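You operate a simulated robot arm through the tools that you are given. There is no shell and no other tool. Be economical: measure what you need, move in short steps, check, and stop when the job is done.

Carry out the task below with a simulated two-armed robot. There is one attempt and no reset: what you move stays moved.

Task
Hold the small basin on the white bench steady with one hand, lift the small paper band out of it with the other and set it down on the white bench. Set down upright: small paper band.

The check looks at the end state, three seconds after you hand in, the way a careful person would. Anything else that was tipped, shoved, dropped, spilled or broken makes it a failure.

Robot
Two 6-joint arms with two-finger parallel grippers on one trunk, on a base that drives. Base frame: it is fixed to the floor where the robot stands at the start and does not move with it; the origin is under the middle of the robot, x ahead of it, y to its left, z up; the surface under the hand at the start is at about z = 840. Readings come in mm, degrees, newtons and seconds.
The left shoulder is at the start at [60, 187, 1122], the right one opposite. With the tool pointing down near the work surface each hand reaches from about 260 to 620 mm from the robot's upright axis, wherever it stands, measured 20 degrees to its own side. Places, roughly: white bench [600, 300, 800]. Payload 1.57 kg a hand.
The TCP of each hand is the grasp point between the finger pads, 30 mm short of the fingertips. In the tool frame z runs along the fingers and y along their closing line. The gripper opens to 110 mm. The fingers are 24 mm wide and 12 mm thick; the gripper's body (48 by 112 mm) begins 78 mm behind the TCP.
Orientation is that of the tool frame in the base frame, as a unit quaternion [w, x, y, z]. With the fingers straight down and closing along the base's y, the tool's x points along the base's -x, its y along +y and its z along -z.

Tools
- The arms move only by the tool drive_tool. It takes "left_steps", "right_steps" or both (then of equal length, played together; a hand with none holds still); each is a list that holds one entry, the list of rows, each a list of 7 numbers: the turn, a rotation vector about the tool's x, y, z in degrees, then the shift along the tool's x, y, z in mm, then the opening, from 0 (shut) to 1 (fully open). In form: [[[wx, wy, wz, x, y, z, grip], ...]]. A call has 1 to 10 rows; each row is the pose to reach, as a shift and turn from the pose commanded when the call began, along the tool's axes at that moment. A row lasts 0.2 s, in which the tool goes at most 50 mm and 8.6 degrees; a call with a longer step from one row to the next is refused whole, and so is a gripper value outside its range. Where a pose cannot be reached the arm comes as near as it can. A force on the tool above 40 N (or 10 N above the force at the start of the call, whichever is more), or a blocked arm, ends the call early, and 0.2 s more pass. Each finger travels about 153 mm/s and halts on what it meets, pressing with about 39 N; the grip force reading is that of the motor and also rises with nothing between the fingers. The clock runs only during rows and for 0.2 s after the last one: add rows that repeat a pose to give the fingers time. It gives the time, the measured TCP pose, the force on the tool (base axes), the opening and the grip force at its end, in the units of the frame above (readings bear some noise), with the torque about the TCP (base axes, N m) and any sound that the robot's microphone picked up.
- Cameras (640 x 400 px; columns grow to the right, rows downward): "scene" is now at [7.2, -7.2, 1656.4]; the picture's right is [0.03, -1.00, 0.00], its down [-0.87, -0.03, -0.49] and it looks along [0.49, 0.02, -0.87] (base axes); focal length 258 px, centre (320, 200). "left" rides on the left gripper at [70, -16, -141] in its tool frame; the picture's right is [0.23, 0.97, 0.00], its down [-0.86, 0.20, -0.48] and it looks along [-0.47, 0.11, 0.88] (tool axes); focal length 222 px, centre (320, 200). "right" rides on the right gripper at [70, 16, -141] in its tool frame; the picture's right is [-0.23, 0.97, 0.00], its down [-0.86, -0.20, -0.48] and it looks along [-0.47, -0.11, 0.88] (tool axes); focal length 222 px, centre (320, 200). There is no depth. A picture from a camera that has moved, and an enlarged one, comes with that camera's place and axes in the base frame and with its lens. The place of the scene camera against the robot may be out by one fixed shift of up to 18 mm in any direction.
- grab_frame(camera): a new picture of that camera. No time passes.
- move_column(by): slides the trunk up (or, below 0, down) by that many mm; the arms and the scene camera ride with it, the base frame stays. It gives what a move gives, with no picture.
- base_move(legs): drives the robot by 1 to 6 legs, each [ahead, left, turn to the left] in mm, mm and degrees, along the robot's own axes; the way and the turn of a leg run together, so that a leg with both is an arc; at most 1500 mm and 180 degrees a leg. The arms and the cameras ride along, it lands a little off, and it stops where it bumps. It gives what a move gives.
- turn_head(pan, tilt): turns the head with the scene camera to pan (to the left, within 86 degrees either way) and tilt (down, from -29 to 69), counted from straight ahead of the robot. It gives what a move gives.
- inspect(camera, box): a new picture of the part [left, top, right, bottom] of that camera's present view, enlarged. No time passes.
- sign_off(): hands the job in; it is judged then, once.

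Go step by step. Nothing tells you exact positions but the pictures and the camera data: compare them with the known pose of the tool, close in by small moves and look again before you grip or let go. The budget is 120 turns and 92 pictures, counting those below and the enlarged ones. Unless the task says otherwise, let go and move clear before handing in, and close with one line.

The tools are called after ">>>" as name(argument=value, ...) on one line, values as JSON. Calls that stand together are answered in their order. drive_tool: Moves the arms, as the interface text tells. Its arguments: {"type":"object","properties":{"left_steps":{"type":"array"},"right_steps":{"type":"array"}},"required":[]} The other tools are called the same way: move_column (by) slides the trunk up or down; base_move (legs) drives the base; turn_head (pan, tilt) turns the head that bears the scene camera; grab_frame (camera) takes a picture; inspect (camera, box) takes an enlarged picture of a part of a camera's view; sign_off () hands the job in.

At the start:

```text
time_s: 0.0
left_tool_pos: [448.4, 138.2, 1034.5]
left_orientation: [0.0, 0.0, 1.0, 0.001]
left_contact_force: [-0.4, -0.1, -0.7]
left_wrist_torque: [-0.02, 0.0, 0.0]
left_finger_gap: 110.0
left_grasp_force: 0.0
right_tool_pos: [425.1, -161.0, 1052.3]
right_orientation: [0.0, 0.0, 1.0, 0.0]
right_contact_force: [0.1, 0.5, -0.2]
right_wrist_torque: [-0.01, 0.02, 0.0]
right_finger_gap: 110.3
right_grasp_force: 0.0
trunk travel left (down, up): [-750.0, 240.0]
robot x, y, heading: [1.6, 0.2, -0.1]
head pan, tilt: [1.8, 60.6]
```

scene: 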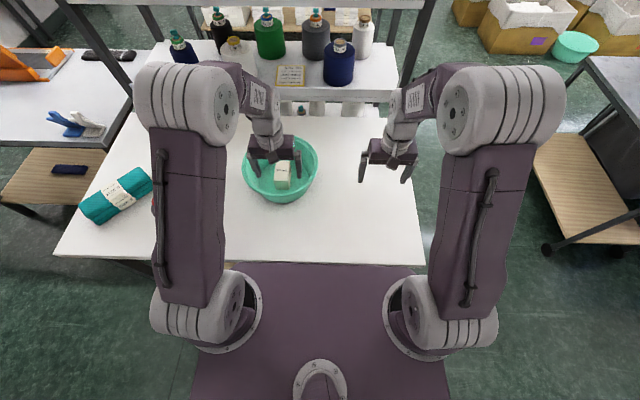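
right: 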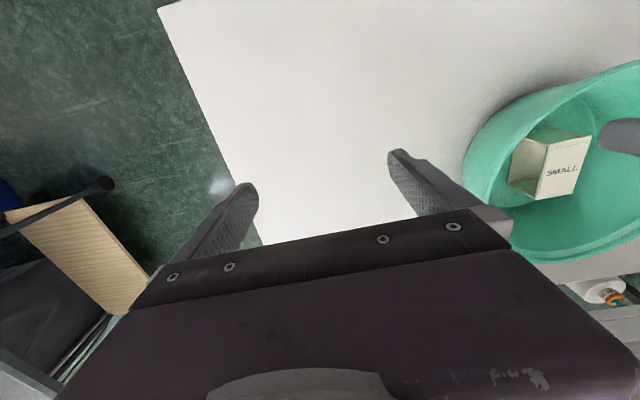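
left: 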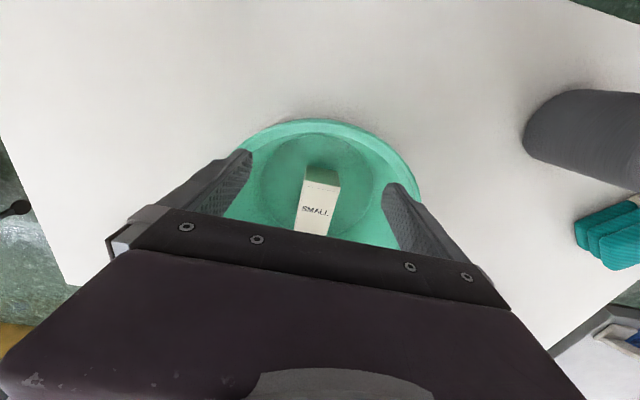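

I see a green basin on the white bench with a small paper sleeve marked "SMALL" inside, right below the left hand. I'll look at it enlarged before moving.

>>> inspect(camera="scene", box=[230, 120, 330, 210])

>>> inspect(camera="right", box=[440, 50, 640, 310])

>>> inspect(camera="left", box=[220, 100, 440, 260])

```text
4.44 times, centred on (280, 165) of scene
camera zoom: at [7.2, -7.2, 1656.4], right [0.03, -1.0, 0.0], down [-0.87, -0.03, -0.49], along [0.49, 0.02, -0.87], focal length 1147 px, centre (498, 356)
```

zoom: 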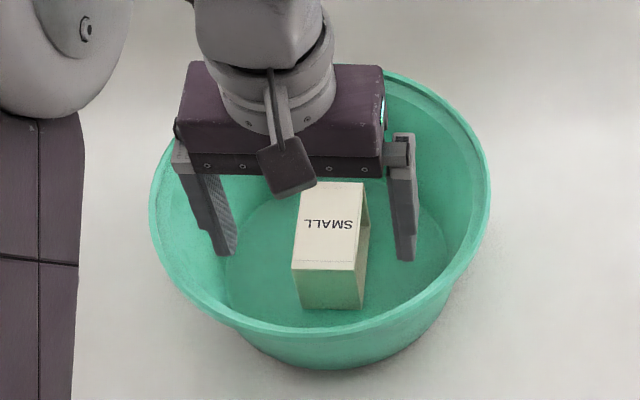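

```text
1.54 times, centred on (540, 180) of right
camera zoom: at [356.1, -144.6, 1193.5], right [0.23, 0.97, 0.0], down [0.86, -0.2, 0.48], along [0.47, -0.11, -0.88], focal length 342 px, centre (-18, 231)
```

zoom: 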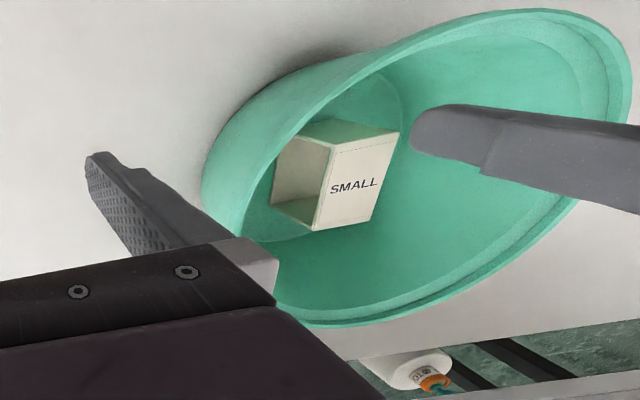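

```text
2.50 times, centred on (330, 180) of left
camera zoom: at [377.9, 123.0, 1174.3], right [-0.23, 0.97, 0.0], down [0.86, 0.2, 0.48], along [0.47, 0.11, -0.88], focal length 555 px, centre (295, 250)
```

zoom: 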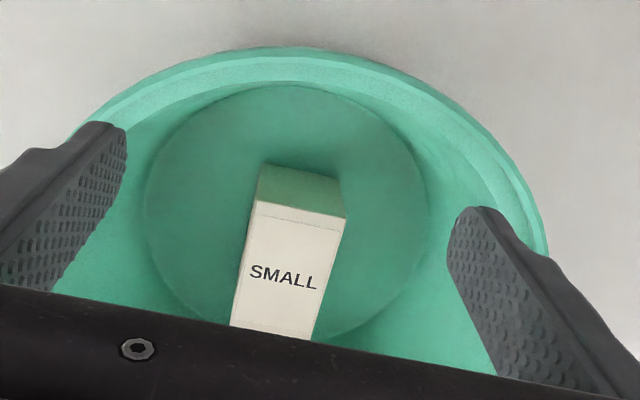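

The basin's centre is near (565, 158). The band is about 80x48x65 mm, near (546, 152), with its tube axis along y and "SMALL" on top. I'll move the left hand aside for a clear view.

>>> drive_tool(left_steps=[[[0, 0, 0, 0, 45, -10, 1], [0, 0, 0, 0, 90, -20, 1], [0, 0, 0, 0, 135, -30, 1], [0, 0, 0, 0, 180, -40, 1], [0, 0, 0, 0, 220, -40, 1], [0, 0, 0, 0, 220, -40, 1]]])

>>> grab_frame(camera="scene")

>>> inspect(camera="scene", box=[230, 120, 330, 210])

>>> grab_frame(camera="right")

>>> grab_frame(camera="left")

```text
time_s: 1.4
left_tool_pos: [449.1, 357.3, 1074.9]
left_orientation: [0.0, 0.001, 1.0, 0.0]
left_contact_force: [0.0, -0.3, 0.2]
left_wrist_torque: [0.01, 0.03, -0.03]
left_finger_gap: 110.2
left_grasp_force: 0.0
right_tool_pos: [426.6, -161.0, 1051.9]
right_orientation: [0.0, 0.0, 1.0, 0.0]
right_contact_force: [0.1, -0.2, -0.1]
right_wrist_torque: [0.01, -0.04, 0.01]
right_finger_gap: 110.2
right_grasp_force: 0.1
trunk travel left (down, up): [-750.0, 240.0]
robot x, y, heading: [-1.0, -0.0, -0.1]
head pan, tilt: [1.8, 60.6]
```

```text
85 pictures are left
camera scene: at [7.3, -8.2, 1656.4], right [0.03, -1.0, 0.0], down [-0.87, -0.03, -0.49], along [0.49, 0.02, -0.87], focal length 258 px, centre (320, 200)
```

scene: 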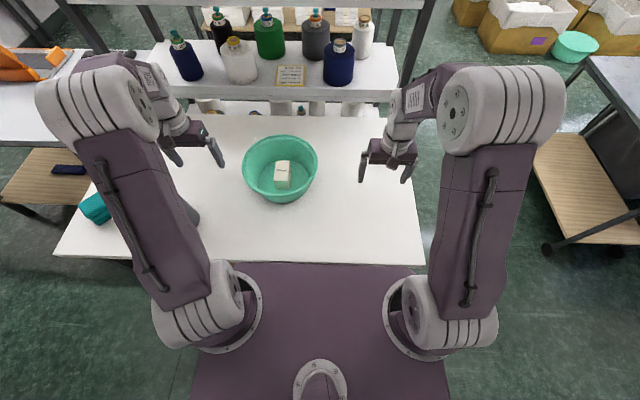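

```text
4.44 times, centred on (280, 165) of scene
camera zoom: at [7.3, -8.2, 1656.4], right [0.03, -1.0, 0.0], down [-0.87, -0.03, -0.49], along [0.49, 0.02, -0.87], focal length 1147 px, centre (498, 356)
```

zoom: 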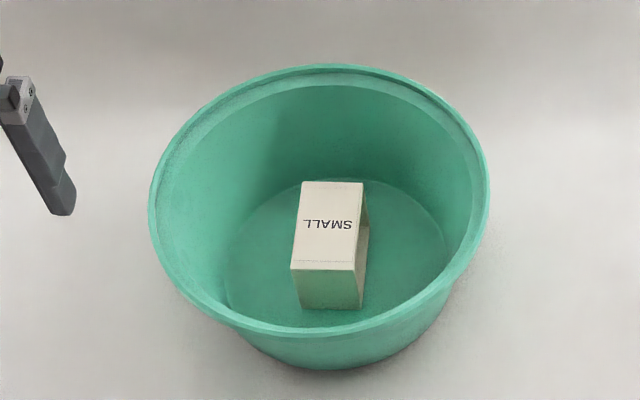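

```text
83 pictures are left
camera right: at [356.2, -145.2, 1193.4], right [0.23, 0.97, 0.0], down [0.86, -0.2, 0.48], along [0.47, -0.11, -0.88], focal length 222 px, centre (320, 200)
```

right: 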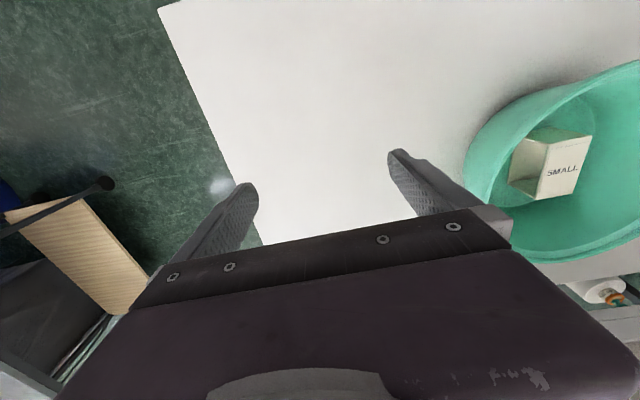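

```text
82 pictures are left
camera left: at [378.6, 341.9, 1215.2], right [-0.23, 0.97, 0.0], down [0.86, 0.2, 0.48], along [0.47, 0.11, -0.88], focal length 222 px, centre (320, 200)
```

left: 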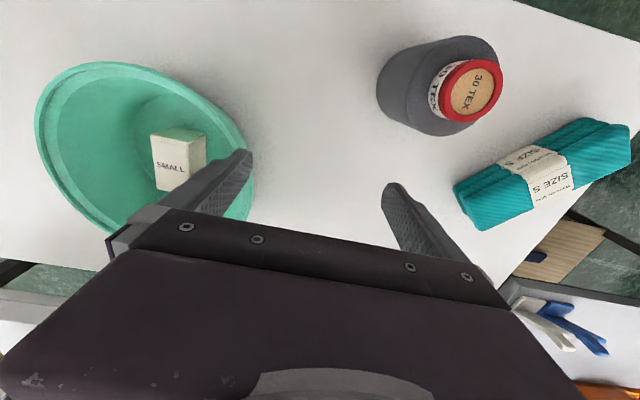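

A thread spool also stands on the bench near (350, 480), so I'll keep clear of it. Next I yaw the left hand 90 degrees so it closes along x on the band's solid faces, and bring the right hand above the basin's right-near rim.

>>> drive_tool(left_steps=[[[0, 0, 8.5, 0, 0, 0, 1], [0, 0, 17, 0, 0, 0, 1], [0, 0, 25.5, 0, 0, 0, 1], [0, 0, 34, 0, 0, 0, 1], [0, 0, 42.5, 0, 0, 0, 1], [0, 0, 51, 0, 0, 0, 1], [0, 0, 59.5, 0, 0, 0, 1], [0, 0, 68, 0, 0, 0, 1], [0, 0, 76.5, 0, 0, 0, 1], [0, 0, 85, 0, 0, 0, 1]]], right_steps=[[[0, 0, 3, -5, 15, 0, 1], [0, 0, 6, -10, 30, 0, 1], [0, 0, 9, -15, 45, 0, 1], [0, 0, 12, -20, 60, 0, 1], [0, 0, 15, -25, 75, 0, 1], [0, 0, 18, -30, 90, 0, 1], [0, 0, 21, -35, 105, 0, 1], [0, 0, 24, -40, 120, 0, 1], [0, 0, 27, -45, 135, 0, 1], [0, 0, 30, -50, 150, 0, 1]]])

>>> grab_frame(camera="right")

>>> grab_frame(camera="left")

>>> grab_frame(camera="scene")

```text
time_s: 3.6
left_tool_pos: [448.6, 360.1, 1073.8]
left_orientation: [0.0, 0.676, 0.737, -0.001]
left_contact_force: [0.4, -0.5, 0.2]
left_wrist_torque: [-0.04, -0.01, 0.01]
left_finger_gap: 110.2
left_grasp_force: 0.2
right_tool_pos: [477.0, -10.8, 1051.9]
right_orientation: [-0.001, 0.26, 0.966, 0.0]
right_contact_force: [0.7, 0.6, 0.3]
right_wrist_torque: [-0.02, 0.01, -0.02]
right_finger_gap: 110.1
right_grasp_force: 0.0
trunk travel left (down, up): [-750.0, 240.0]
robot x, y, heading: [1.5, -0.0, -0.2]
head pan, tilt: [1.8, 60.6]
```

```text
81 pictures are left
camera right: at [424.5, 39.1, 1193.5], right [0.68, 0.73, 0.0], down [0.64, -0.6, 0.48], along [0.35, -0.33, -0.88], focal length 222 px, centre (320, 200)
```

right: 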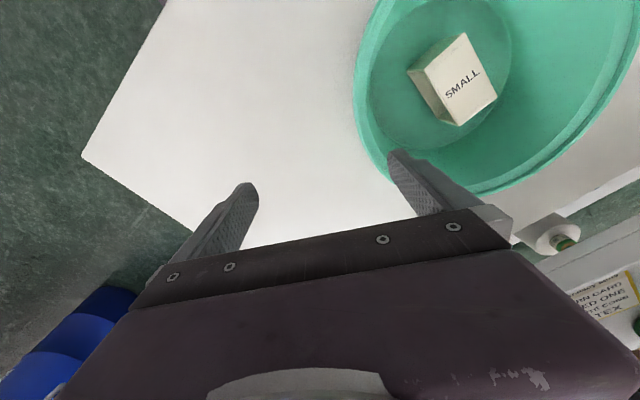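

```text
80 pictures are left
camera left: at [425.9, 427.8, 1213.9], right [0.95, 0.31, 0.0], down [0.27, -0.83, 0.48], along [0.15, -0.46, -0.88], focal length 222 px, centre (320, 200)
```

left: 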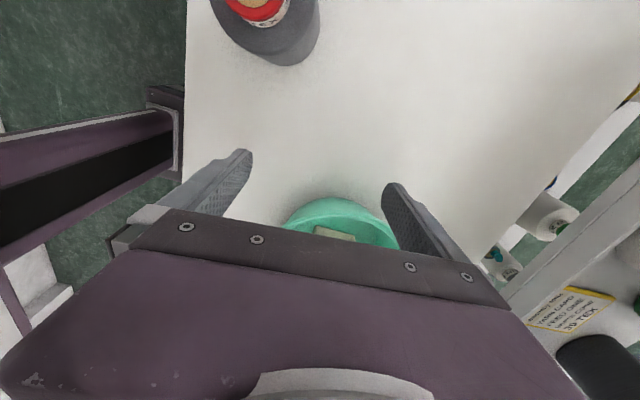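

```text
79 pictures are left
camera scene: at [7.6, -6.4, 1656.4], right [0.03, -1.0, 0.0], down [-0.87, -0.03, -0.49], along [0.49, 0.02, -0.87], focal length 258 px, centre (320, 200)
```

scene: 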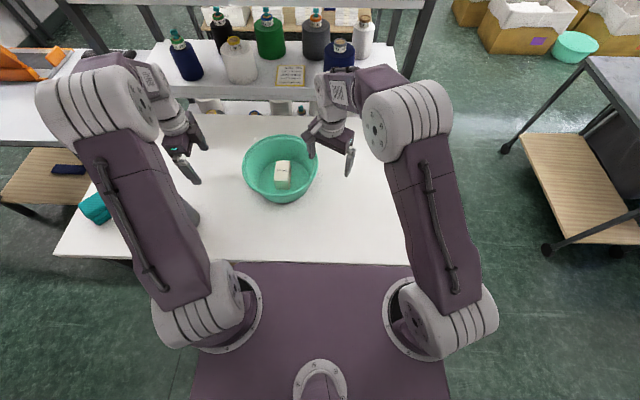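

I'll zoom the right camera in to measure the rim and the band.

>>> inspect(camera="right", box=[330, 0, 640, 200])

```text
2.00 times, centred on (485, 100) of right
camera zoom: at [424.5, 39.1, 1193.5], right [0.68, 0.73, 0.0], down [0.64, -0.6, 0.48], along [0.35, -0.33, -0.88], focal length 444 px, centre (-10, 400)
```

zoom: 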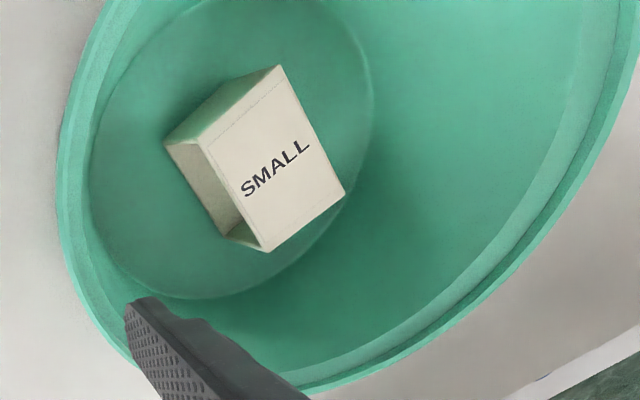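

The right camera and scene camera agree on the following:
- Band centre: about (533, 145), spanning z from 867 to 925.
- Rim: centre about (546, 151), radius about 130, z about 945.

I'll tilt the right hand outward and hover it over the rim at (482, 41).

>>> drive_tool(left_steps=[[[0, 0, 2.5, 0, 0, 0, 1], [0, 0, 5, 0, 0, 0, 1], [0, 0, 5, 0, 0, 0, 1], [0, 0, 5, 0, 0, 0, 1]]], right_steps=[[[-5, 0, 0, 7, 16, 14, 0.55], [-10, 0, 0, 14, 32, 28, 0.55], [-15, 0, 0, 21.3, 47.8, 42, 0.55], [-15, 0, 0, 21.3, 47.8, 42, 0.55]]])

>>> grab_frame(camera="right")

>>> inspect(camera="scene", box=[230, 100, 390, 210])

```text
time_s: 4.6
left_tool_pos: [448.4, 358.5, 1074.3]
left_orientation: [0.0, 0.707, 0.707, -0.001]
left_contact_force: [-0.3, -0.3, -0.1]
left_wrist_torque: [-0.01, -0.02, -0.01]
left_finger_gap: 110.2
left_grasp_force: 0.1
right_tool_pos: [481.6, 41.8, 1009.3]
right_orientation: [0.034, 0.257, 0.958, 0.126]
right_contact_force: [-0.4, -0.6, 0.2]
right_wrist_torque: [0.02, 0.03, -0.01]
right_finger_gap: 60.4
right_grasp_force: 0.1
trunk travel left (down, up): [-750.0, 240.0]
robot x, y, heading: [-0.4, 1.3, -0.0]
head pan, tilt: [1.8, 60.6]
```

```text
77 pictures are left
camera right: at [410.3, 58.7, 1149.9], right [0.67, 0.7, 0.25], down [0.58, -0.7, 0.41], along [0.47, -0.13, -0.88], focal length 222 px, centre (320, 200)
```

right: 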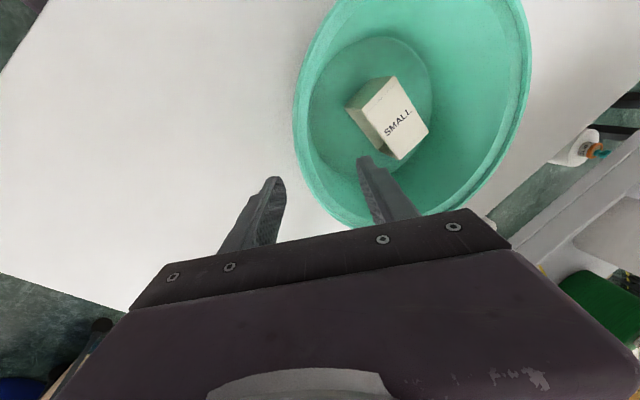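

```text
3.64 times, centred on (310, 155) of scene
camera zoom: at [7.1, -7.1, 1656.4], right [0.03, -1.0, 0.0], down [-0.87, -0.03, -0.49], along [0.49, 0.02, -0.87], focal length 939 px, centre (356, 364)
```

zoom: 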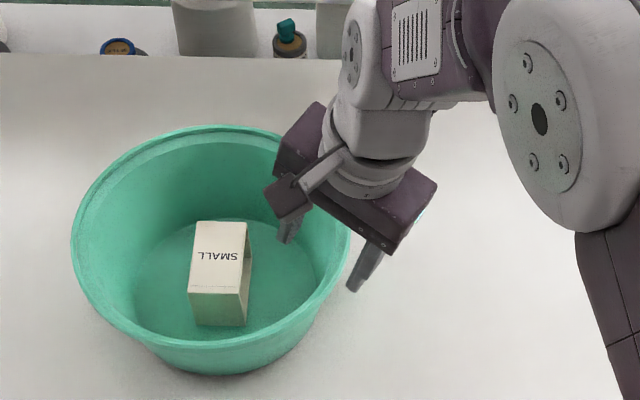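

The fingers straddle the rim. I'll lower straight down about 40 mm and recheck.

>>> drive_tool(right_steps=[[[0, 0, 0, 0, -5.2, 19.3, 0.55], [0, 0, 0, 0, -10.4, 38.6, 0.55], [0, 0, 0, 0, -10.4, 38.6, 0.55]]])

>>> inspect(camera="right", box=[200, 60, 480, 240])

>>> inspect(camera="scene", box=[270, 120, 350, 200])

```text
time_s: 5.4
left_tool_pos: [447.4, 359.2, 1073.9]
left_orientation: [0.0, 0.707, 0.707, 0.0]
left_contact_force: [-0.4, 0.4, -1.0]
left_wrist_torque: [0.03, -0.02, 0.03]
left_finger_gap: 110.0
left_grasp_force: 0.1
right_tool_pos: [481.1, 41.3, 969.8]
right_orientation: [0.033, 0.257, 0.958, 0.126]
right_contact_force: [0.2, -0.4, 0.1]
right_wrist_torque: [-0.01, -0.04, 0.0]
right_finger_gap: 60.5
right_grasp_force: 0.0
trunk travel left (down, up): [-750.0, 240.0]
robot x, y, heading: [-1.5, 1.9, -0.1]
head pan, tilt: [1.8, 60.6]
```

```text
2.22 times, centred on (340, 150) of right
camera zoom: at [410.2, 58.5, 1110.4], right [0.67, 0.7, 0.25], down [0.58, -0.7, 0.41], along [0.46, -0.13, -0.88], focal length 494 px, centre (276, 311)
```

zoom: 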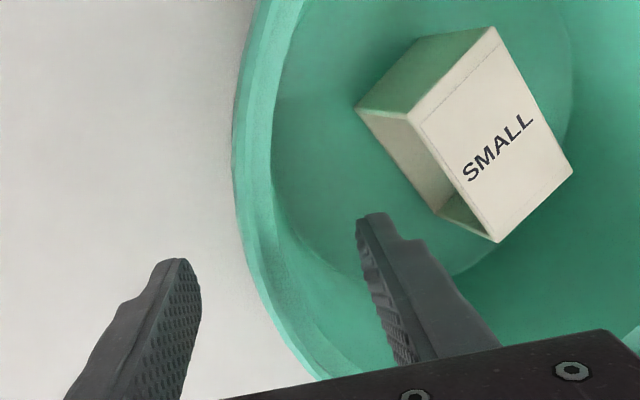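

```text
5.00 times, centred on (310, 160) of scene
camera zoom: at [6.8, -7.1, 1656.4], right [0.03, -1.0, 0.0], down [-0.87, -0.03, -0.49], along [0.49, 0.02, -0.87], focal length 1291 px, centre (370, 400)
```

zoom: 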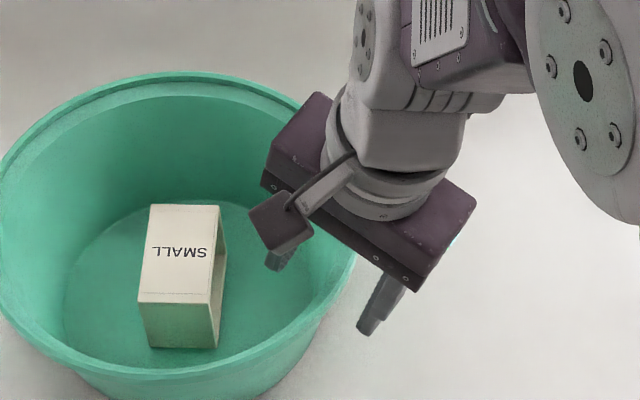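

The TCP should line up with the rim once it's lowered. I'll go down 32 mm, then close gently and hold.

>>> drive_tool(right_steps=[[[0, 0, 0, 0, -4.2, 15.5, 0.55], [0, 0, 0, 0, -8.3, 31, 0.55], [0, 0, 0, 0, -8.3, 31, 0.55]]])

>>> inspect(camera="right", box=[200, 60, 480, 240])

>>> inspect(camera="scene", box=[270, 120, 350, 200])

```text
time_s: 6.2
left_tool_pos: [448.5, 358.6, 1074.8]
left_orientation: [0.001, 0.707, 0.707, -0.001]
left_contact_force: [0.3, 0.6, -0.4]
left_wrist_torque: [0.03, 0.02, -0.02]
left_finger_gap: 110.1
left_grasp_force: 0.0
right_tool_pos: [482.5, 41.8, 937.8]
right_orientation: [0.034, 0.256, 0.958, 0.127]
right_contact_force: [-0.2, 0.8, -0.3]
right_wrist_torque: [0.0, 0.02, -0.01]
right_finger_gap: 60.6
right_grasp_force: 0.1
trunk travel left (down, up): [-750.0, 240.0]
robot x, y, heading: [-2.4, 1.0, 0.1]
head pan, tilt: [1.8, 60.6]
```

```text
2.22 times, centred on (340, 150) of right
camera zoom: at [411.0, 59.1, 1078.2], right [0.67, 0.7, 0.25], down [0.58, -0.7, 0.41], along [0.47, -0.13, -0.88], focal length 494 px, centre (276, 311)
```

zoom: 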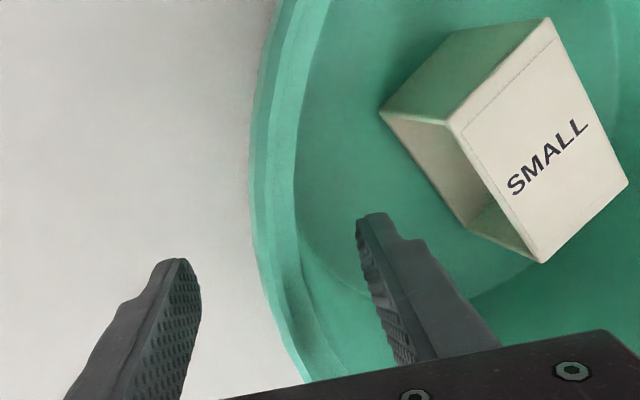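

```text
5.00 times, centred on (310, 160) of scene
camera zoom: at [7.0, -7.1, 1656.4], right [0.03, -1.0, 0.0], down [-0.87, -0.03, -0.49], along [0.49, 0.02, -0.87], focal length 1291 px, centre (370, 400)
```

zoom: 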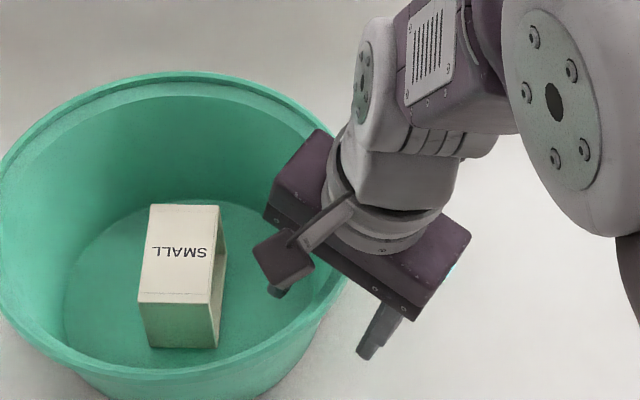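

The rim passes right through the grasp point, so I'm closing the right hand on it step by step.

>>> drive_tool(right_steps=[[[0, 0, 0, 0, 0, 0, 0.35], [0, 0, 0, 0, 0, 0, 0.22], [0, 0, 0, 0, 0, 0, 0.15], [0, 0, 0, 0, 0, 0, 0.1], [0, 0, 0, 0, 0, 0, 0.05], [0, 0, 0, 0, 0, 0, 0.0], [0, 0, 0, 0, 0, 0, 0.0]]])

>>> inspect(camera="right", box=[200, 60, 480, 240])

>>> inspect(camera="scene", box=[230, 120, 330, 210])

```text
time_s: 7.8
left_tool_pos: [446.7, 357.7, 1074.7]
left_orientation: [0.0, 0.707, 0.707, 0.0]
left_contact_force: [0.4, -0.1, -0.3]
left_wrist_torque: [0.01, -0.01, 0.01]
left_finger_gap: 110.3
left_grasp_force: 0.1
right_tool_pos: [482.2, 42.4, 938.6]
right_orientation: [0.034, 0.257, 0.958, 0.127]
right_contact_force: [2.9, 0.5, 6.6]
right_wrist_torque: [-0.23, -0.93, 0.09]
right_finger_gap: 5.7
right_grasp_force: 26.3
trunk travel left (down, up): [-750.0, 240.0]
robot x, y, heading: [-0.4, 1.0, -0.2]
head pan, tilt: [1.8, 60.6]
```

```text
2.22 times, centred on (340, 150) of right
camera zoom: at [411.2, 59.3, 1078.9], right [0.67, 0.7, 0.25], down [0.58, -0.7, 0.41], along [0.47, -0.13, -0.88], focal length 494 px, centre (276, 311)
```

zoom: 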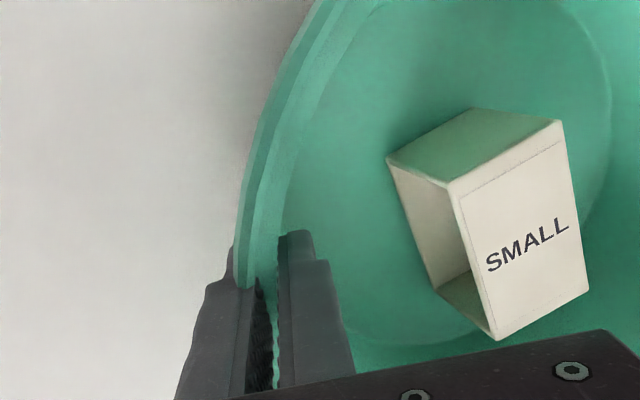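

```text
4.44 times, centred on (280, 165) of scene
camera zoom: at [6.8, -7.0, 1656.4], right [0.03, -1.0, 0.0], down [-0.87, -0.03, -0.49], along [0.49, 0.02, -0.87], focal length 1147 px, centre (498, 356)
```

zoom: 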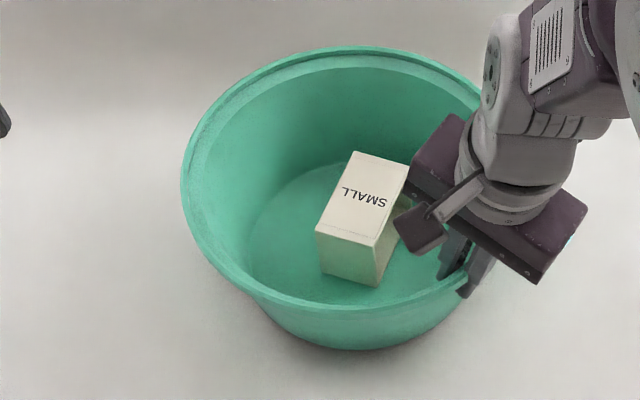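

Closing on the rim swung the basin about 14° around the grip point. The grip itself is firm, so I'll turn the right hand slowly back about the vertical to return the basin to its original spot.

>>> drive_tool(right_steps=[[[0, 0.45, -1.7, 0, 0, 0, 0], [0, 0.9, -3.4, 0, 0, 0, 0], [0, 1.35, -5.1, 0, 0, 0, 0], [0, 1.8, -6.8, 0, 0, 0, 0], [0, 2.25, -8.5, 0, 0, 0, 0], [0, 2.7, -10.2, 0, 0, 0, 0], [0, 3.15, -11.9, 0, 0, 0, 0], [0, 3.6, -13.6, 0, 0, 0, 0], [0, 3.6, -13.6, 0, 0, 0, 0]]])

>>> inspect(camera="scene", box=[230, 120, 330, 210])

>>> grab_frame(camera="right")

```text
time_s: 9.8
left_tool_pos: [448.9, 358.4, 1073.7]
left_orientation: [-0.001, 0.707, 0.707, 0.0]
left_contact_force: [0.5, 1.1, 0.2]
left_wrist_torque: [-0.02, 0.0, 0.03]
left_finger_gap: 109.9
left_grasp_force: 0.1
right_tool_pos: [481.2, 41.6, 937.1]
right_orientation: [0.018, 0.137, 0.982, 0.129]
right_contact_force: [-0.2, -0.6, -1.4]
right_wrist_torque: [-0.36, 0.09, 0.02]
right_finger_gap: 5.4
right_grasp_force: 25.8
trunk travel left (down, up): [-750.0, 240.0]
robot x, y, heading: [-1.8, 4.6, 0.2]
head pan, tilt: [1.8, 60.6]
```

```text
4.44 times, centred on (280, 165) of scene
camera zoom: at [7.6, -7.0, 1656.4], right [0.03, -1.0, 0.0], down [-0.87, -0.03, -0.49], along [0.49, 0.02, -0.87], focal length 1147 px, centre (498, 356)
```

zoom: 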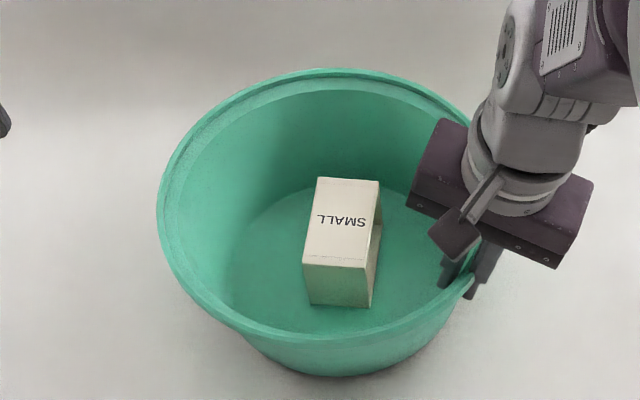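

```text
68 pictures are left
camera right: at [408.7, 40.7, 1078.1], right [0.48, 0.84, 0.25], down [0.74, -0.54, 0.41], along [0.48, -0.01, -0.88], focal length 222 px, centre (320, 200)
```

right: 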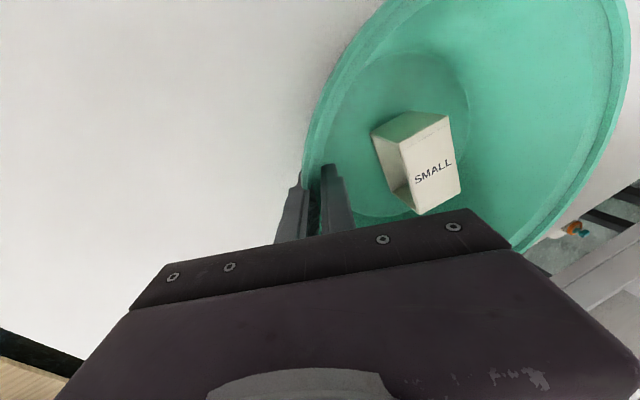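

The basin is back to within about 7 mm, so I'll make a small correction. I'll also bring the left hand high over the band.

>>> drive_tool(right_steps=[[[0, 0, 0, -1.1, 3.2, 0.9, 0], [0, 0, 0, -2.2, 6.5, 1.75, 0], [0, 0, 0, -2.2, 6.5, 1.75, 0]]])

>>> inspect(camera="scene", box=[230, 120, 330, 210])

>>> inspect(camera="right", box=[300, 0, 640, 220])

```text
time_s: 10.6
left_tool_pos: [447.2, 358.7, 1073.7]
left_orientation: [0.0, 0.707, 0.707, 0.001]
left_contact_force: [0.5, 0.1, 1.4]
left_wrist_torque: [0.02, 0.02, -0.01]
left_finger_gap: 110.2
left_grasp_force: 0.0
right_tool_pos: [485.9, 47.2, 937.6]
right_orientation: [0.017, 0.137, 0.982, 0.129]
right_contact_force: [0.0, 0.3, -1.6]
right_wrist_torque: [-0.38, 0.08, -0.02]
right_finger_gap: 5.7
right_grasp_force: 25.9
trunk travel left (down, up): [-750.0, 240.0]
robot x, y, heading: [3.0, -1.1, -0.3]
head pan, tilt: [1.8, 60.6]
```

```text
4.44 times, centred on (280, 165) of scene
camera zoom: at [7.3, -7.1, 1656.3], right [0.03, -1.0, 0.0], down [-0.87, -0.03, -0.49], along [0.49, 0.02, -0.87], focal length 1147 px, centre (498, 356)
```

zoom: 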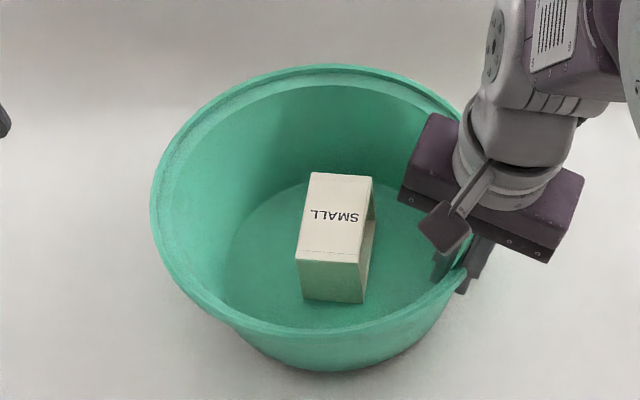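

```text
1.82 times, centred on (470, 110) of right
camera zoom: at [413.0, 46.6, 1078.1], right [0.48, 0.84, 0.25], down [0.74, -0.54, 0.41], along [0.48, -0.01, -0.88], focal length 404 px, centre (47, 364)
```

zoom: 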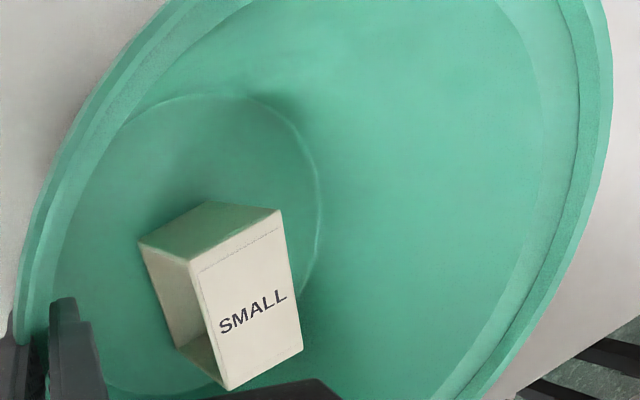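

The basin is back at its start position. The band is near (535, 141), still aligned with the axes. I'm bringing the left hand above it.

>>> drive_tool(left_steps=[[[0, 0, 0, -36, 15, 0, 1], [0, 0, 0, -72, 30, 0, 1], [0, 0, 0, -108, 44, 0, 1], [0, 0, 0, -144, 59, 10, 1], [0, 0, 0, -180, 73, 22, 1], [0, 0, 0, -217, 88, 34, 1], [0, 0, 0, -217, 88, 34, 1]]])

>>> grab_frame(camera="left")

>>> inspect(camera="scene", box=[230, 90, 350, 210])

>>> grab_frame(camera="right")

```text
time_s: 12.2
left_tool_pos: [536.4, 142.8, 1040.4]
left_orientation: [-0.001, 0.707, 0.707, 0.0]
left_contact_force: [0.4, 0.2, -0.4]
left_wrist_torque: [-0.06, 0.03, 0.0]
left_finger_gap: 110.1
left_grasp_force: 0.0
right_tool_pos: [486.5, 48.3, 937.5]
right_orientation: [0.018, 0.138, 0.982, 0.13]
right_contact_force: [0.4, -0.6, -1.5]
right_wrist_torque: [-0.45, -0.03, -0.03]
right_finger_gap: 5.9
right_grasp_force: 25.8
trunk travel left (down, up): [-750.0, 240.0]
robot x, y, heading: [-2.5, -3.6, 0.0]
head pan, tilt: [1.8, 60.6]
```

```text
65 pictures are left
camera left: at [520.8, 212.9, 1179.3], right [0.97, 0.23, 0.0], down [0.2, -0.85, 0.48], along [0.11, -0.47, -0.88], focal length 222 px, centre (320, 200)
```

left: 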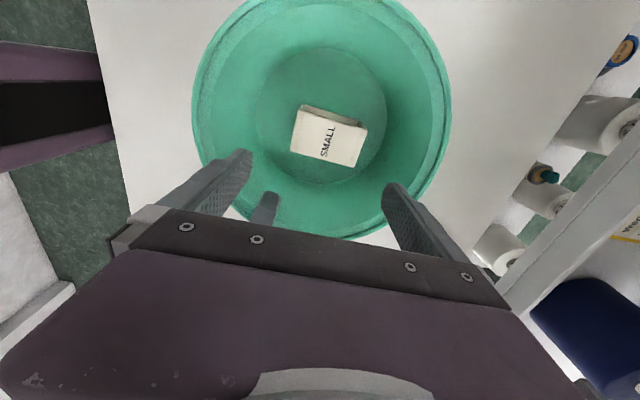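

```text
3.33 times, centred on (290, 150) of scene
camera zoom: at [7.3, -6.4, 1656.3], right [0.03, -1.0, 0.0], down [-0.87, -0.03, -0.49], along [0.49, 0.02, -0.87], focal length 861 px, centre (420, 367)
```

zoom: 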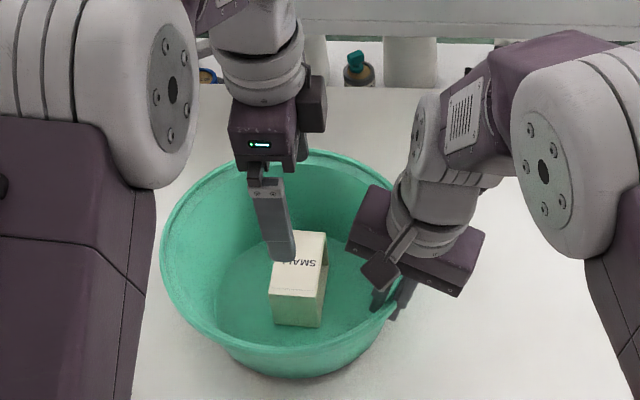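

```text
63 pictures are left
camera right: at [413.0, 46.9, 1078.1], right [0.48, 0.84, 0.25], down [0.74, -0.54, 0.41], along [0.48, -0.01, -0.88], focal length 222 px, centre (320, 200)
```

right: 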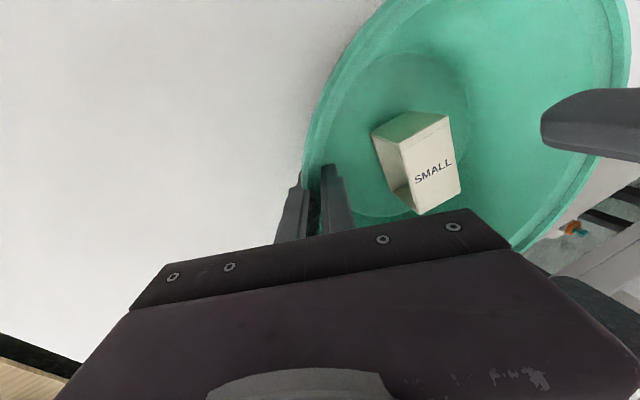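

The clearance looks fine. I'll zoom in for precise band corners from the left camera.

>>> inspect(camera="left", box=[260, 80, 400, 200])

```text
3.33 times, centred on (330, 140) of left
camera zoom: at [520.8, 212.9, 1179.3], right [0.97, 0.23, 0.0], down [0.2, -0.85, 0.48], along [0.11, -0.47, -0.88], focal length 740 px, centre (287, 400)
```

zoom: 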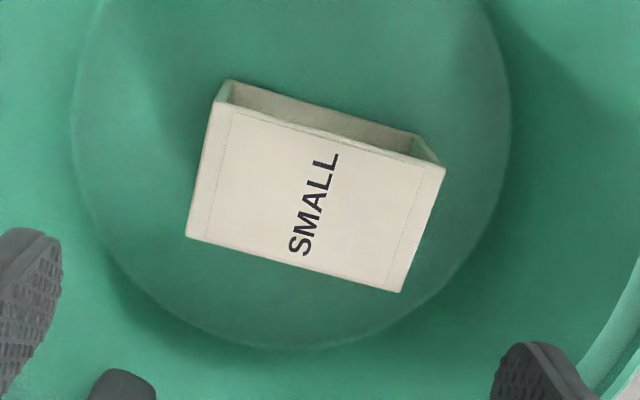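

Wrist-camera triangulation alone gives the band top at z≈904, its bottom at ≈844, its centre near (545.5, 149.5), and a length of about 85 mm. I'll correct the left hand and come down partway.

>>> drive_tool(left_steps=[[[0, 0, 0, 6.5, 9, 0, 1], [0, 0, 0, 6.5, 9, 30, 1], [0, 0, 0, 6.5, 9, 60, 1], [0, 0, 0, 6.5, 9, 90, 1], [0, 0, 0, 6.5, 9, 90, 1]]])

>>> grab_frame(camera="left")

>>> inspect(camera="scene", box=[230, 110, 330, 210])

>>> grab_frame(camera="right")

```text
time_s: 13.4
left_tool_pos: [546.3, 147.8, 948.6]
left_orientation: [0.0, 0.706, 0.708, 0.0]
left_contact_force: [0.4, 0.4, 0.0]
left_wrist_torque: [0.01, 0.0, 0.03]
left_finger_gap: 110.0
left_grasp_force: 0.1
right_tool_pos: [486.2, 47.5, 938.2]
right_orientation: [0.018, 0.137, 0.982, 0.129]
right_contact_force: [0.2, -1.7, -1.8]
right_wrist_torque: [-0.31, 0.06, -0.03]
right_finger_gap: 5.6
right_grasp_force: 25.7
trunk travel left (down, up): [-750.0, 240.0]
robot x, y, heading: [-0.2, 2.5, 0.1]
head pan, tilt: [1.8, 60.6]
```

```text
61 pictures are left
camera left: at [529.4, 217.8, 1089.1], right [0.97, 0.23, 0.0], down [0.2, -0.86, 0.48], along [0.11, -0.47, -0.88], focal length 222 px, centre (320, 200)
```

left: 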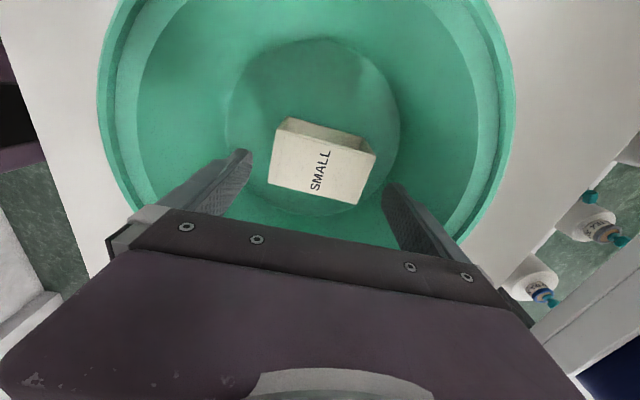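

```text
4.00 times, centred on (280, 160) of scene
camera zoom: at [7.5, -7.1, 1656.3], right [0.03, -1.0, 0.0], down [-0.87, -0.03, -0.49], along [0.49, 0.02, -0.87], focal length 1033 px, centre (480, 360)
```

zoom: 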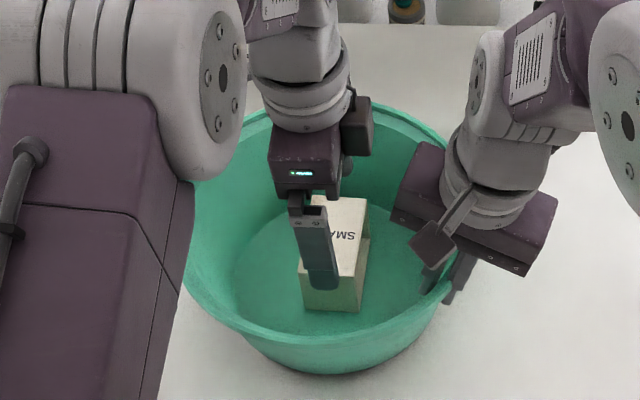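

```text
59 pictures are left
camera right: at [413.2, 46.6, 1078.1], right [0.48, 0.84, 0.25], down [0.74, -0.54, 0.41], along [0.48, -0.01, -0.88], focal length 222 px, centre (320, 200)
```

right: 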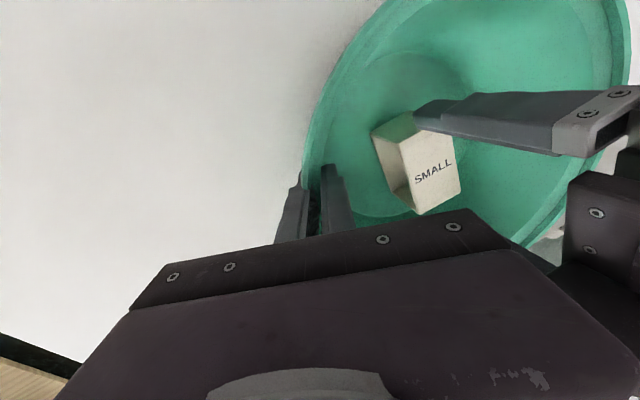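

The band is centred between the open fingers and aligned with them. I'll descend to z≈882, watching the force.

>>> drive_tool(left_steps=[[[0, 0, 0, 2, 0, 20, 1], [0, 0, 0, 2, 0, 40, 1], [0, 0, 0, 2, 0, 54, 1], [0, 0, 0, 2, 0, 66, 1], [0, 0, 0, 2, 0, 66, 1]]])

>>> grab_frame(camera="left")

>>> inspect(camera="scene", box=[230, 110, 330, 210])

>>> grab_frame(camera="right")

```text
time_s: 14.6
left_tool_pos: [545.8, 149.8, 884.9]
left_orientation: [0.0, 0.707, 0.707, 0.0]
left_contact_force: [0.3, -0.1, 0.0]
left_wrist_torque: [0.0, 0.0, 0.02]
left_finger_gap: 110.1
left_grasp_force: 0.1
right_tool_pos: [486.0, 47.2, 936.4]
right_orientation: [0.018, 0.138, 0.982, 0.129]
right_contact_force: [-0.5, -1.6, -1.5]
right_wrist_torque: [-0.35, 0.05, 0.02]
right_finger_gap: 5.8
right_grasp_force: 26.3
trunk travel left (down, up): [-750.0, 240.0]
robot x, y, heading: [0.7, 2.9, -0.1]
head pan, tilt: [1.8, 60.6]
```

```text
58 pictures are left
camera left: at [529.2, 220.5, 1023.9], right [0.97, 0.23, 0.0], down [0.2, -0.86, 0.48], along [0.11, -0.47, -0.88], focal length 222 px, centre (320, 200)
```

left: 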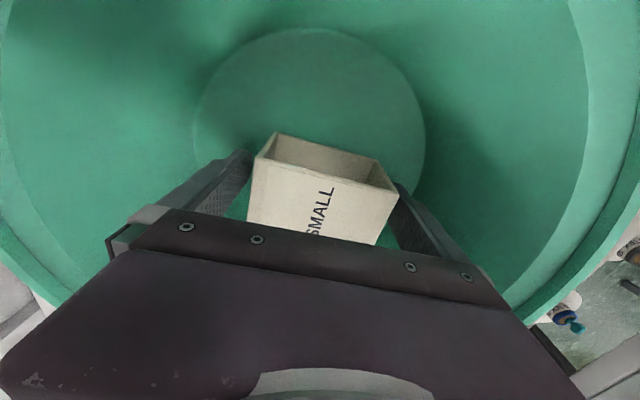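

```text
4.00 times, centred on (280, 160) of scene
camera zoom: at [7.4, -7.1, 1656.3], right [0.03, -1.0, 0.0], down [-0.87, -0.03, -0.49], along [0.49, 0.02, -0.87], focal length 1033 px, centre (480, 360)
```

zoom: 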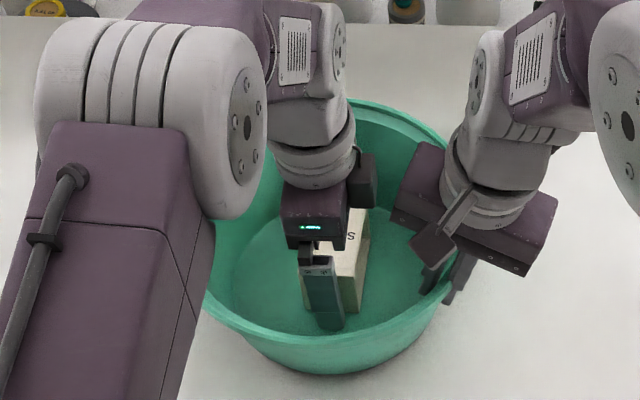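

```text
56 pictures are left
camera right: at [413.0, 46.6, 1078.1], right [0.48, 0.84, 0.25], down [0.74, -0.54, 0.41], along [0.48, -0.01, -0.88], focal length 222 px, centre (320, 200)
```

right: 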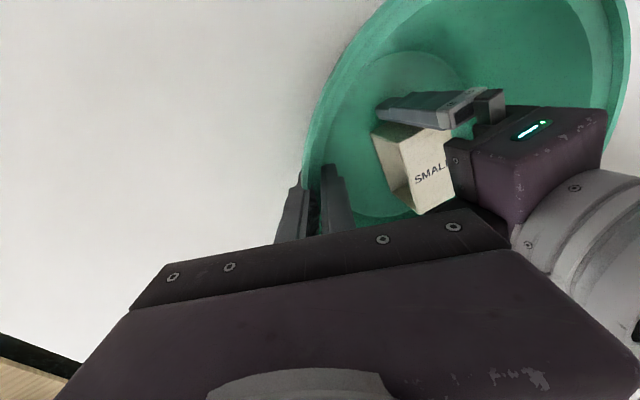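

The fingers straddle the band without contact. I'll close gently in small steps and read the width.

>>> drive_tool(left_steps=[[[0, 0, 0, 0, 0, 0, 0.88], [0, 0, 0, 0, 0, 0, 0.82], [0, 0, 0, 0, 0, 0, 0.78], [0, 0, 0, 0, 0, 0, 0.75], [0, 0, 0, 0, 0, 0, 0.73], [0, 0, 0, 0, 0, 0, 0.71], [0, 0, 0, 0, 0, 0, 0.71]]])

>>> grab_frame(camera="left")

```text
time_s: 16.2
left_tool_pos: [545.2, 150.9, 884.1]
left_orientation: [0.001, 0.707, 0.707, 0.0]
left_contact_force: [0.2, 0.4, 0.9]
left_wrist_torque: [0.02, 0.04, -0.04]
left_finger_gap: 85.5
left_grasp_force: 39.3
right_tool_pos: [484.5, 47.4, 937.2]
right_orientation: [0.018, 0.137, 0.982, 0.13]
right_contact_force: [-0.7, -0.8, -1.7]
right_wrist_torque: [-0.41, 0.07, -0.01]
right_finger_gap: 5.6
right_grasp_force: 25.1
trunk travel left (down, up): [-750.0, 240.0]
robot x, y, heading: [-0.0, 2.8, 0.1]
head pan, tilt: [1.8, 60.6]
```

```text
55 pictures are left
camera left: at [529.2, 220.5, 1024.1], right [0.97, 0.23, 0.0], down [0.2, -0.86, 0.48], along [0.11, -0.47, -0.88], focal length 222 px, centre (320, 200)
```

left: 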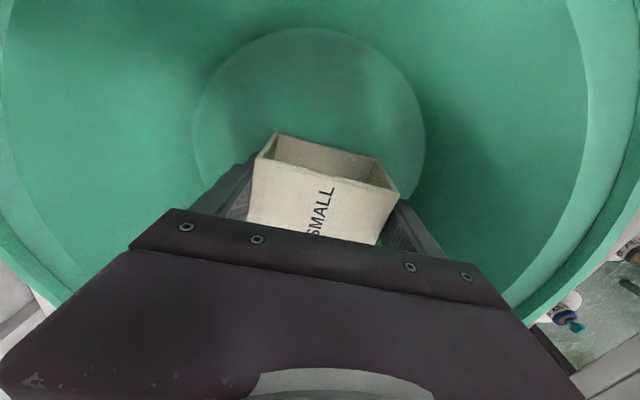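

I have the band at 85.5 mm wide, with no distortion. Now I lift it straight up while the right hand holds the basin.

>>> drive_tool(left_steps=[[[0, 0, 0, 0, 0, -8, 0.71], [0, 0, 0, 0, 0, -25, 0.71], [0, 0, 0, 0, 0, -45, 0.71], [0, 0, 0, 0, 0, -65, 0.71], [0, 0, 0, 0, 0, -85, 0.71], [0, 0, 0, 0, 0, -105, 0.71], [0, 0, 0, 0, 0, -125, 0.71], [0, 0, 0, 0, 0, -145, 0.71], [0, 0, 0, 0, 0, -145, 0.71]]])

>>> grab_frame(camera="scene")

>>> grab_frame(camera="left")

>>> grab_frame(camera="right")

```text
time_s: 18.2
left_tool_pos: [543.9, 149.6, 1027.9]
left_orientation: [0.0, 0.707, 0.707, 0.0]
left_contact_force: [0.6, 0.0, -0.3]
left_wrist_torque: [-0.01, -0.01, -0.01]
left_finger_gap: 85.0
left_grasp_force: 38.8
right_tool_pos: [486.0, 47.1, 937.7]
right_orientation: [0.018, 0.136, 0.982, 0.13]
right_contact_force: [-0.8, -0.5, -1.6]
right_wrist_torque: [-0.34, 0.11, -0.03]
right_finger_gap: 5.5
right_grasp_force: 25.2
trunk travel left (down, up): [-750.0, 240.0]
robot x, y, heading: [1.9, 0.7, 0.0]
head pan, tilt: [1.8, 60.6]
```

```text
54 pictures are left
camera scene: at [7.4, -7.1, 1656.4], right [0.03, -1.0, 0.0], down [-0.87, -0.03, -0.49], along [0.49, 0.02, -0.87], focal length 258 px, centre (320, 200)
```

scene: 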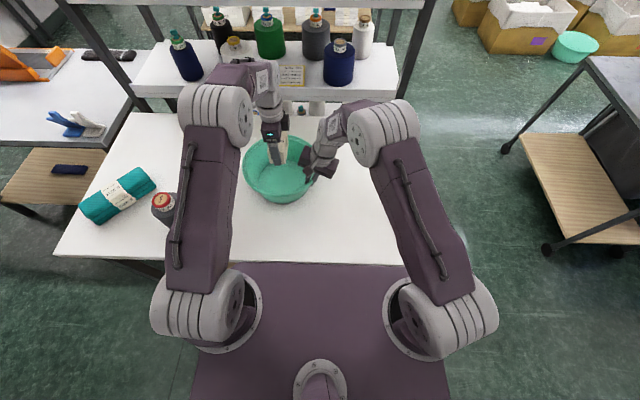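

```text
53 pictures are left
camera left: at [527.2, 220.1, 1168.7], right [0.97, 0.23, 0.0], down [0.2, -0.86, 0.48], along [0.11, -0.47, -0.88], focal length 222 px, centre (320, 200)
```

left: 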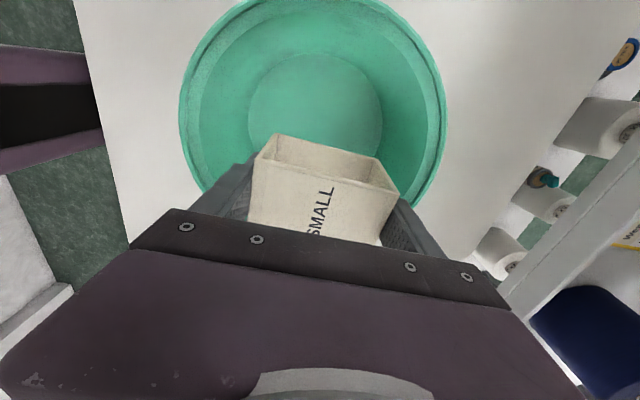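

```text
52 pictures are left
camera right: at [413.0, 46.6, 1078.1], right [0.48, 0.84, 0.25], down [0.74, -0.54, 0.41], along [0.48, -0.01, -0.88], focal length 222 px, centre (320, 200)
```

right: 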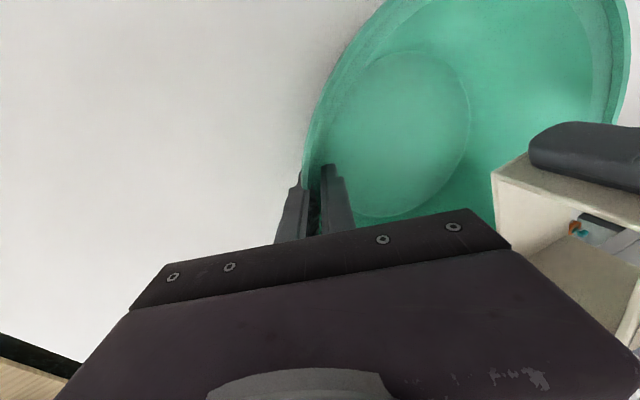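

The band is clear of the basin, which hasn't moved. I'm carrying the band left, over open bench near (500, 385).

>>> drive_tool(left_steps=[[[0, 0, 0, 30, -5, 0, 0.71], [0, 0, 0, 65, -12, 0, 0.71], [0, 0, 0, 100, -19, 0, 0.71], [0, 0, 0, 135, -26, 0, 0.71], [0, 0, 0, 170, -33, 0, 0.71], [0, 0, 0, 205, -39, 0, 0.71], [0, 0, 0, 235, -44, 0, 0.71], [0, 0, 0, 235, -44, 0, 0.71]]])

>>> grab_frame(camera="scene")

>>> grab_frame(camera="left")

```text
time_s: 20.0
left_tool_pos: [498.6, 386.4, 1028.5]
left_orientation: [0.0, 0.707, 0.707, 0.0]
left_contact_force: [0.1, -0.1, -0.1]
left_wrist_torque: [0.0, 0.05, -0.01]
left_finger_gap: 85.0
left_grasp_force: 38.9
right_tool_pos: [484.6, 48.1, 936.7]
right_orientation: [0.018, 0.137, 0.982, 0.129]
right_contact_force: [-0.9, 1.5, -1.7]
right_wrist_torque: [-0.23, 0.09, 0.02]
right_finger_gap: 5.5
right_grasp_force: 25.8
trunk travel left (down, up): [-750.0, 240.0]
robot x, y, heading: [-2.9, -4.9, -0.1]
head pan, tilt: [1.8, 60.6]
```

```text
51 pictures are left
camera scene: at [7.6, -7.4, 1656.4], right [0.03, -1.0, 0.0], down [-0.87, -0.03, -0.49], along [0.49, 0.02, -0.87], focal length 258 px, centre (320, 200)
```

scene: 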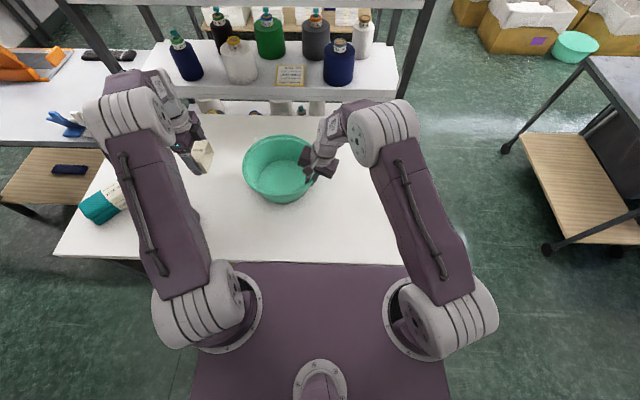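

```text
50 pictures are left
camera left: at [482.6, 456.2, 1169.3], right [0.97, 0.23, 0.0], down [0.2, -0.86, 0.48], along [0.11, -0.47, -0.88], focal length 222 px, centre (320, 200)
```

left: 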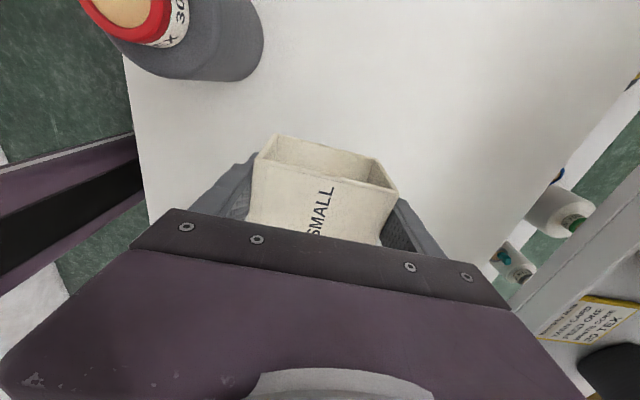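

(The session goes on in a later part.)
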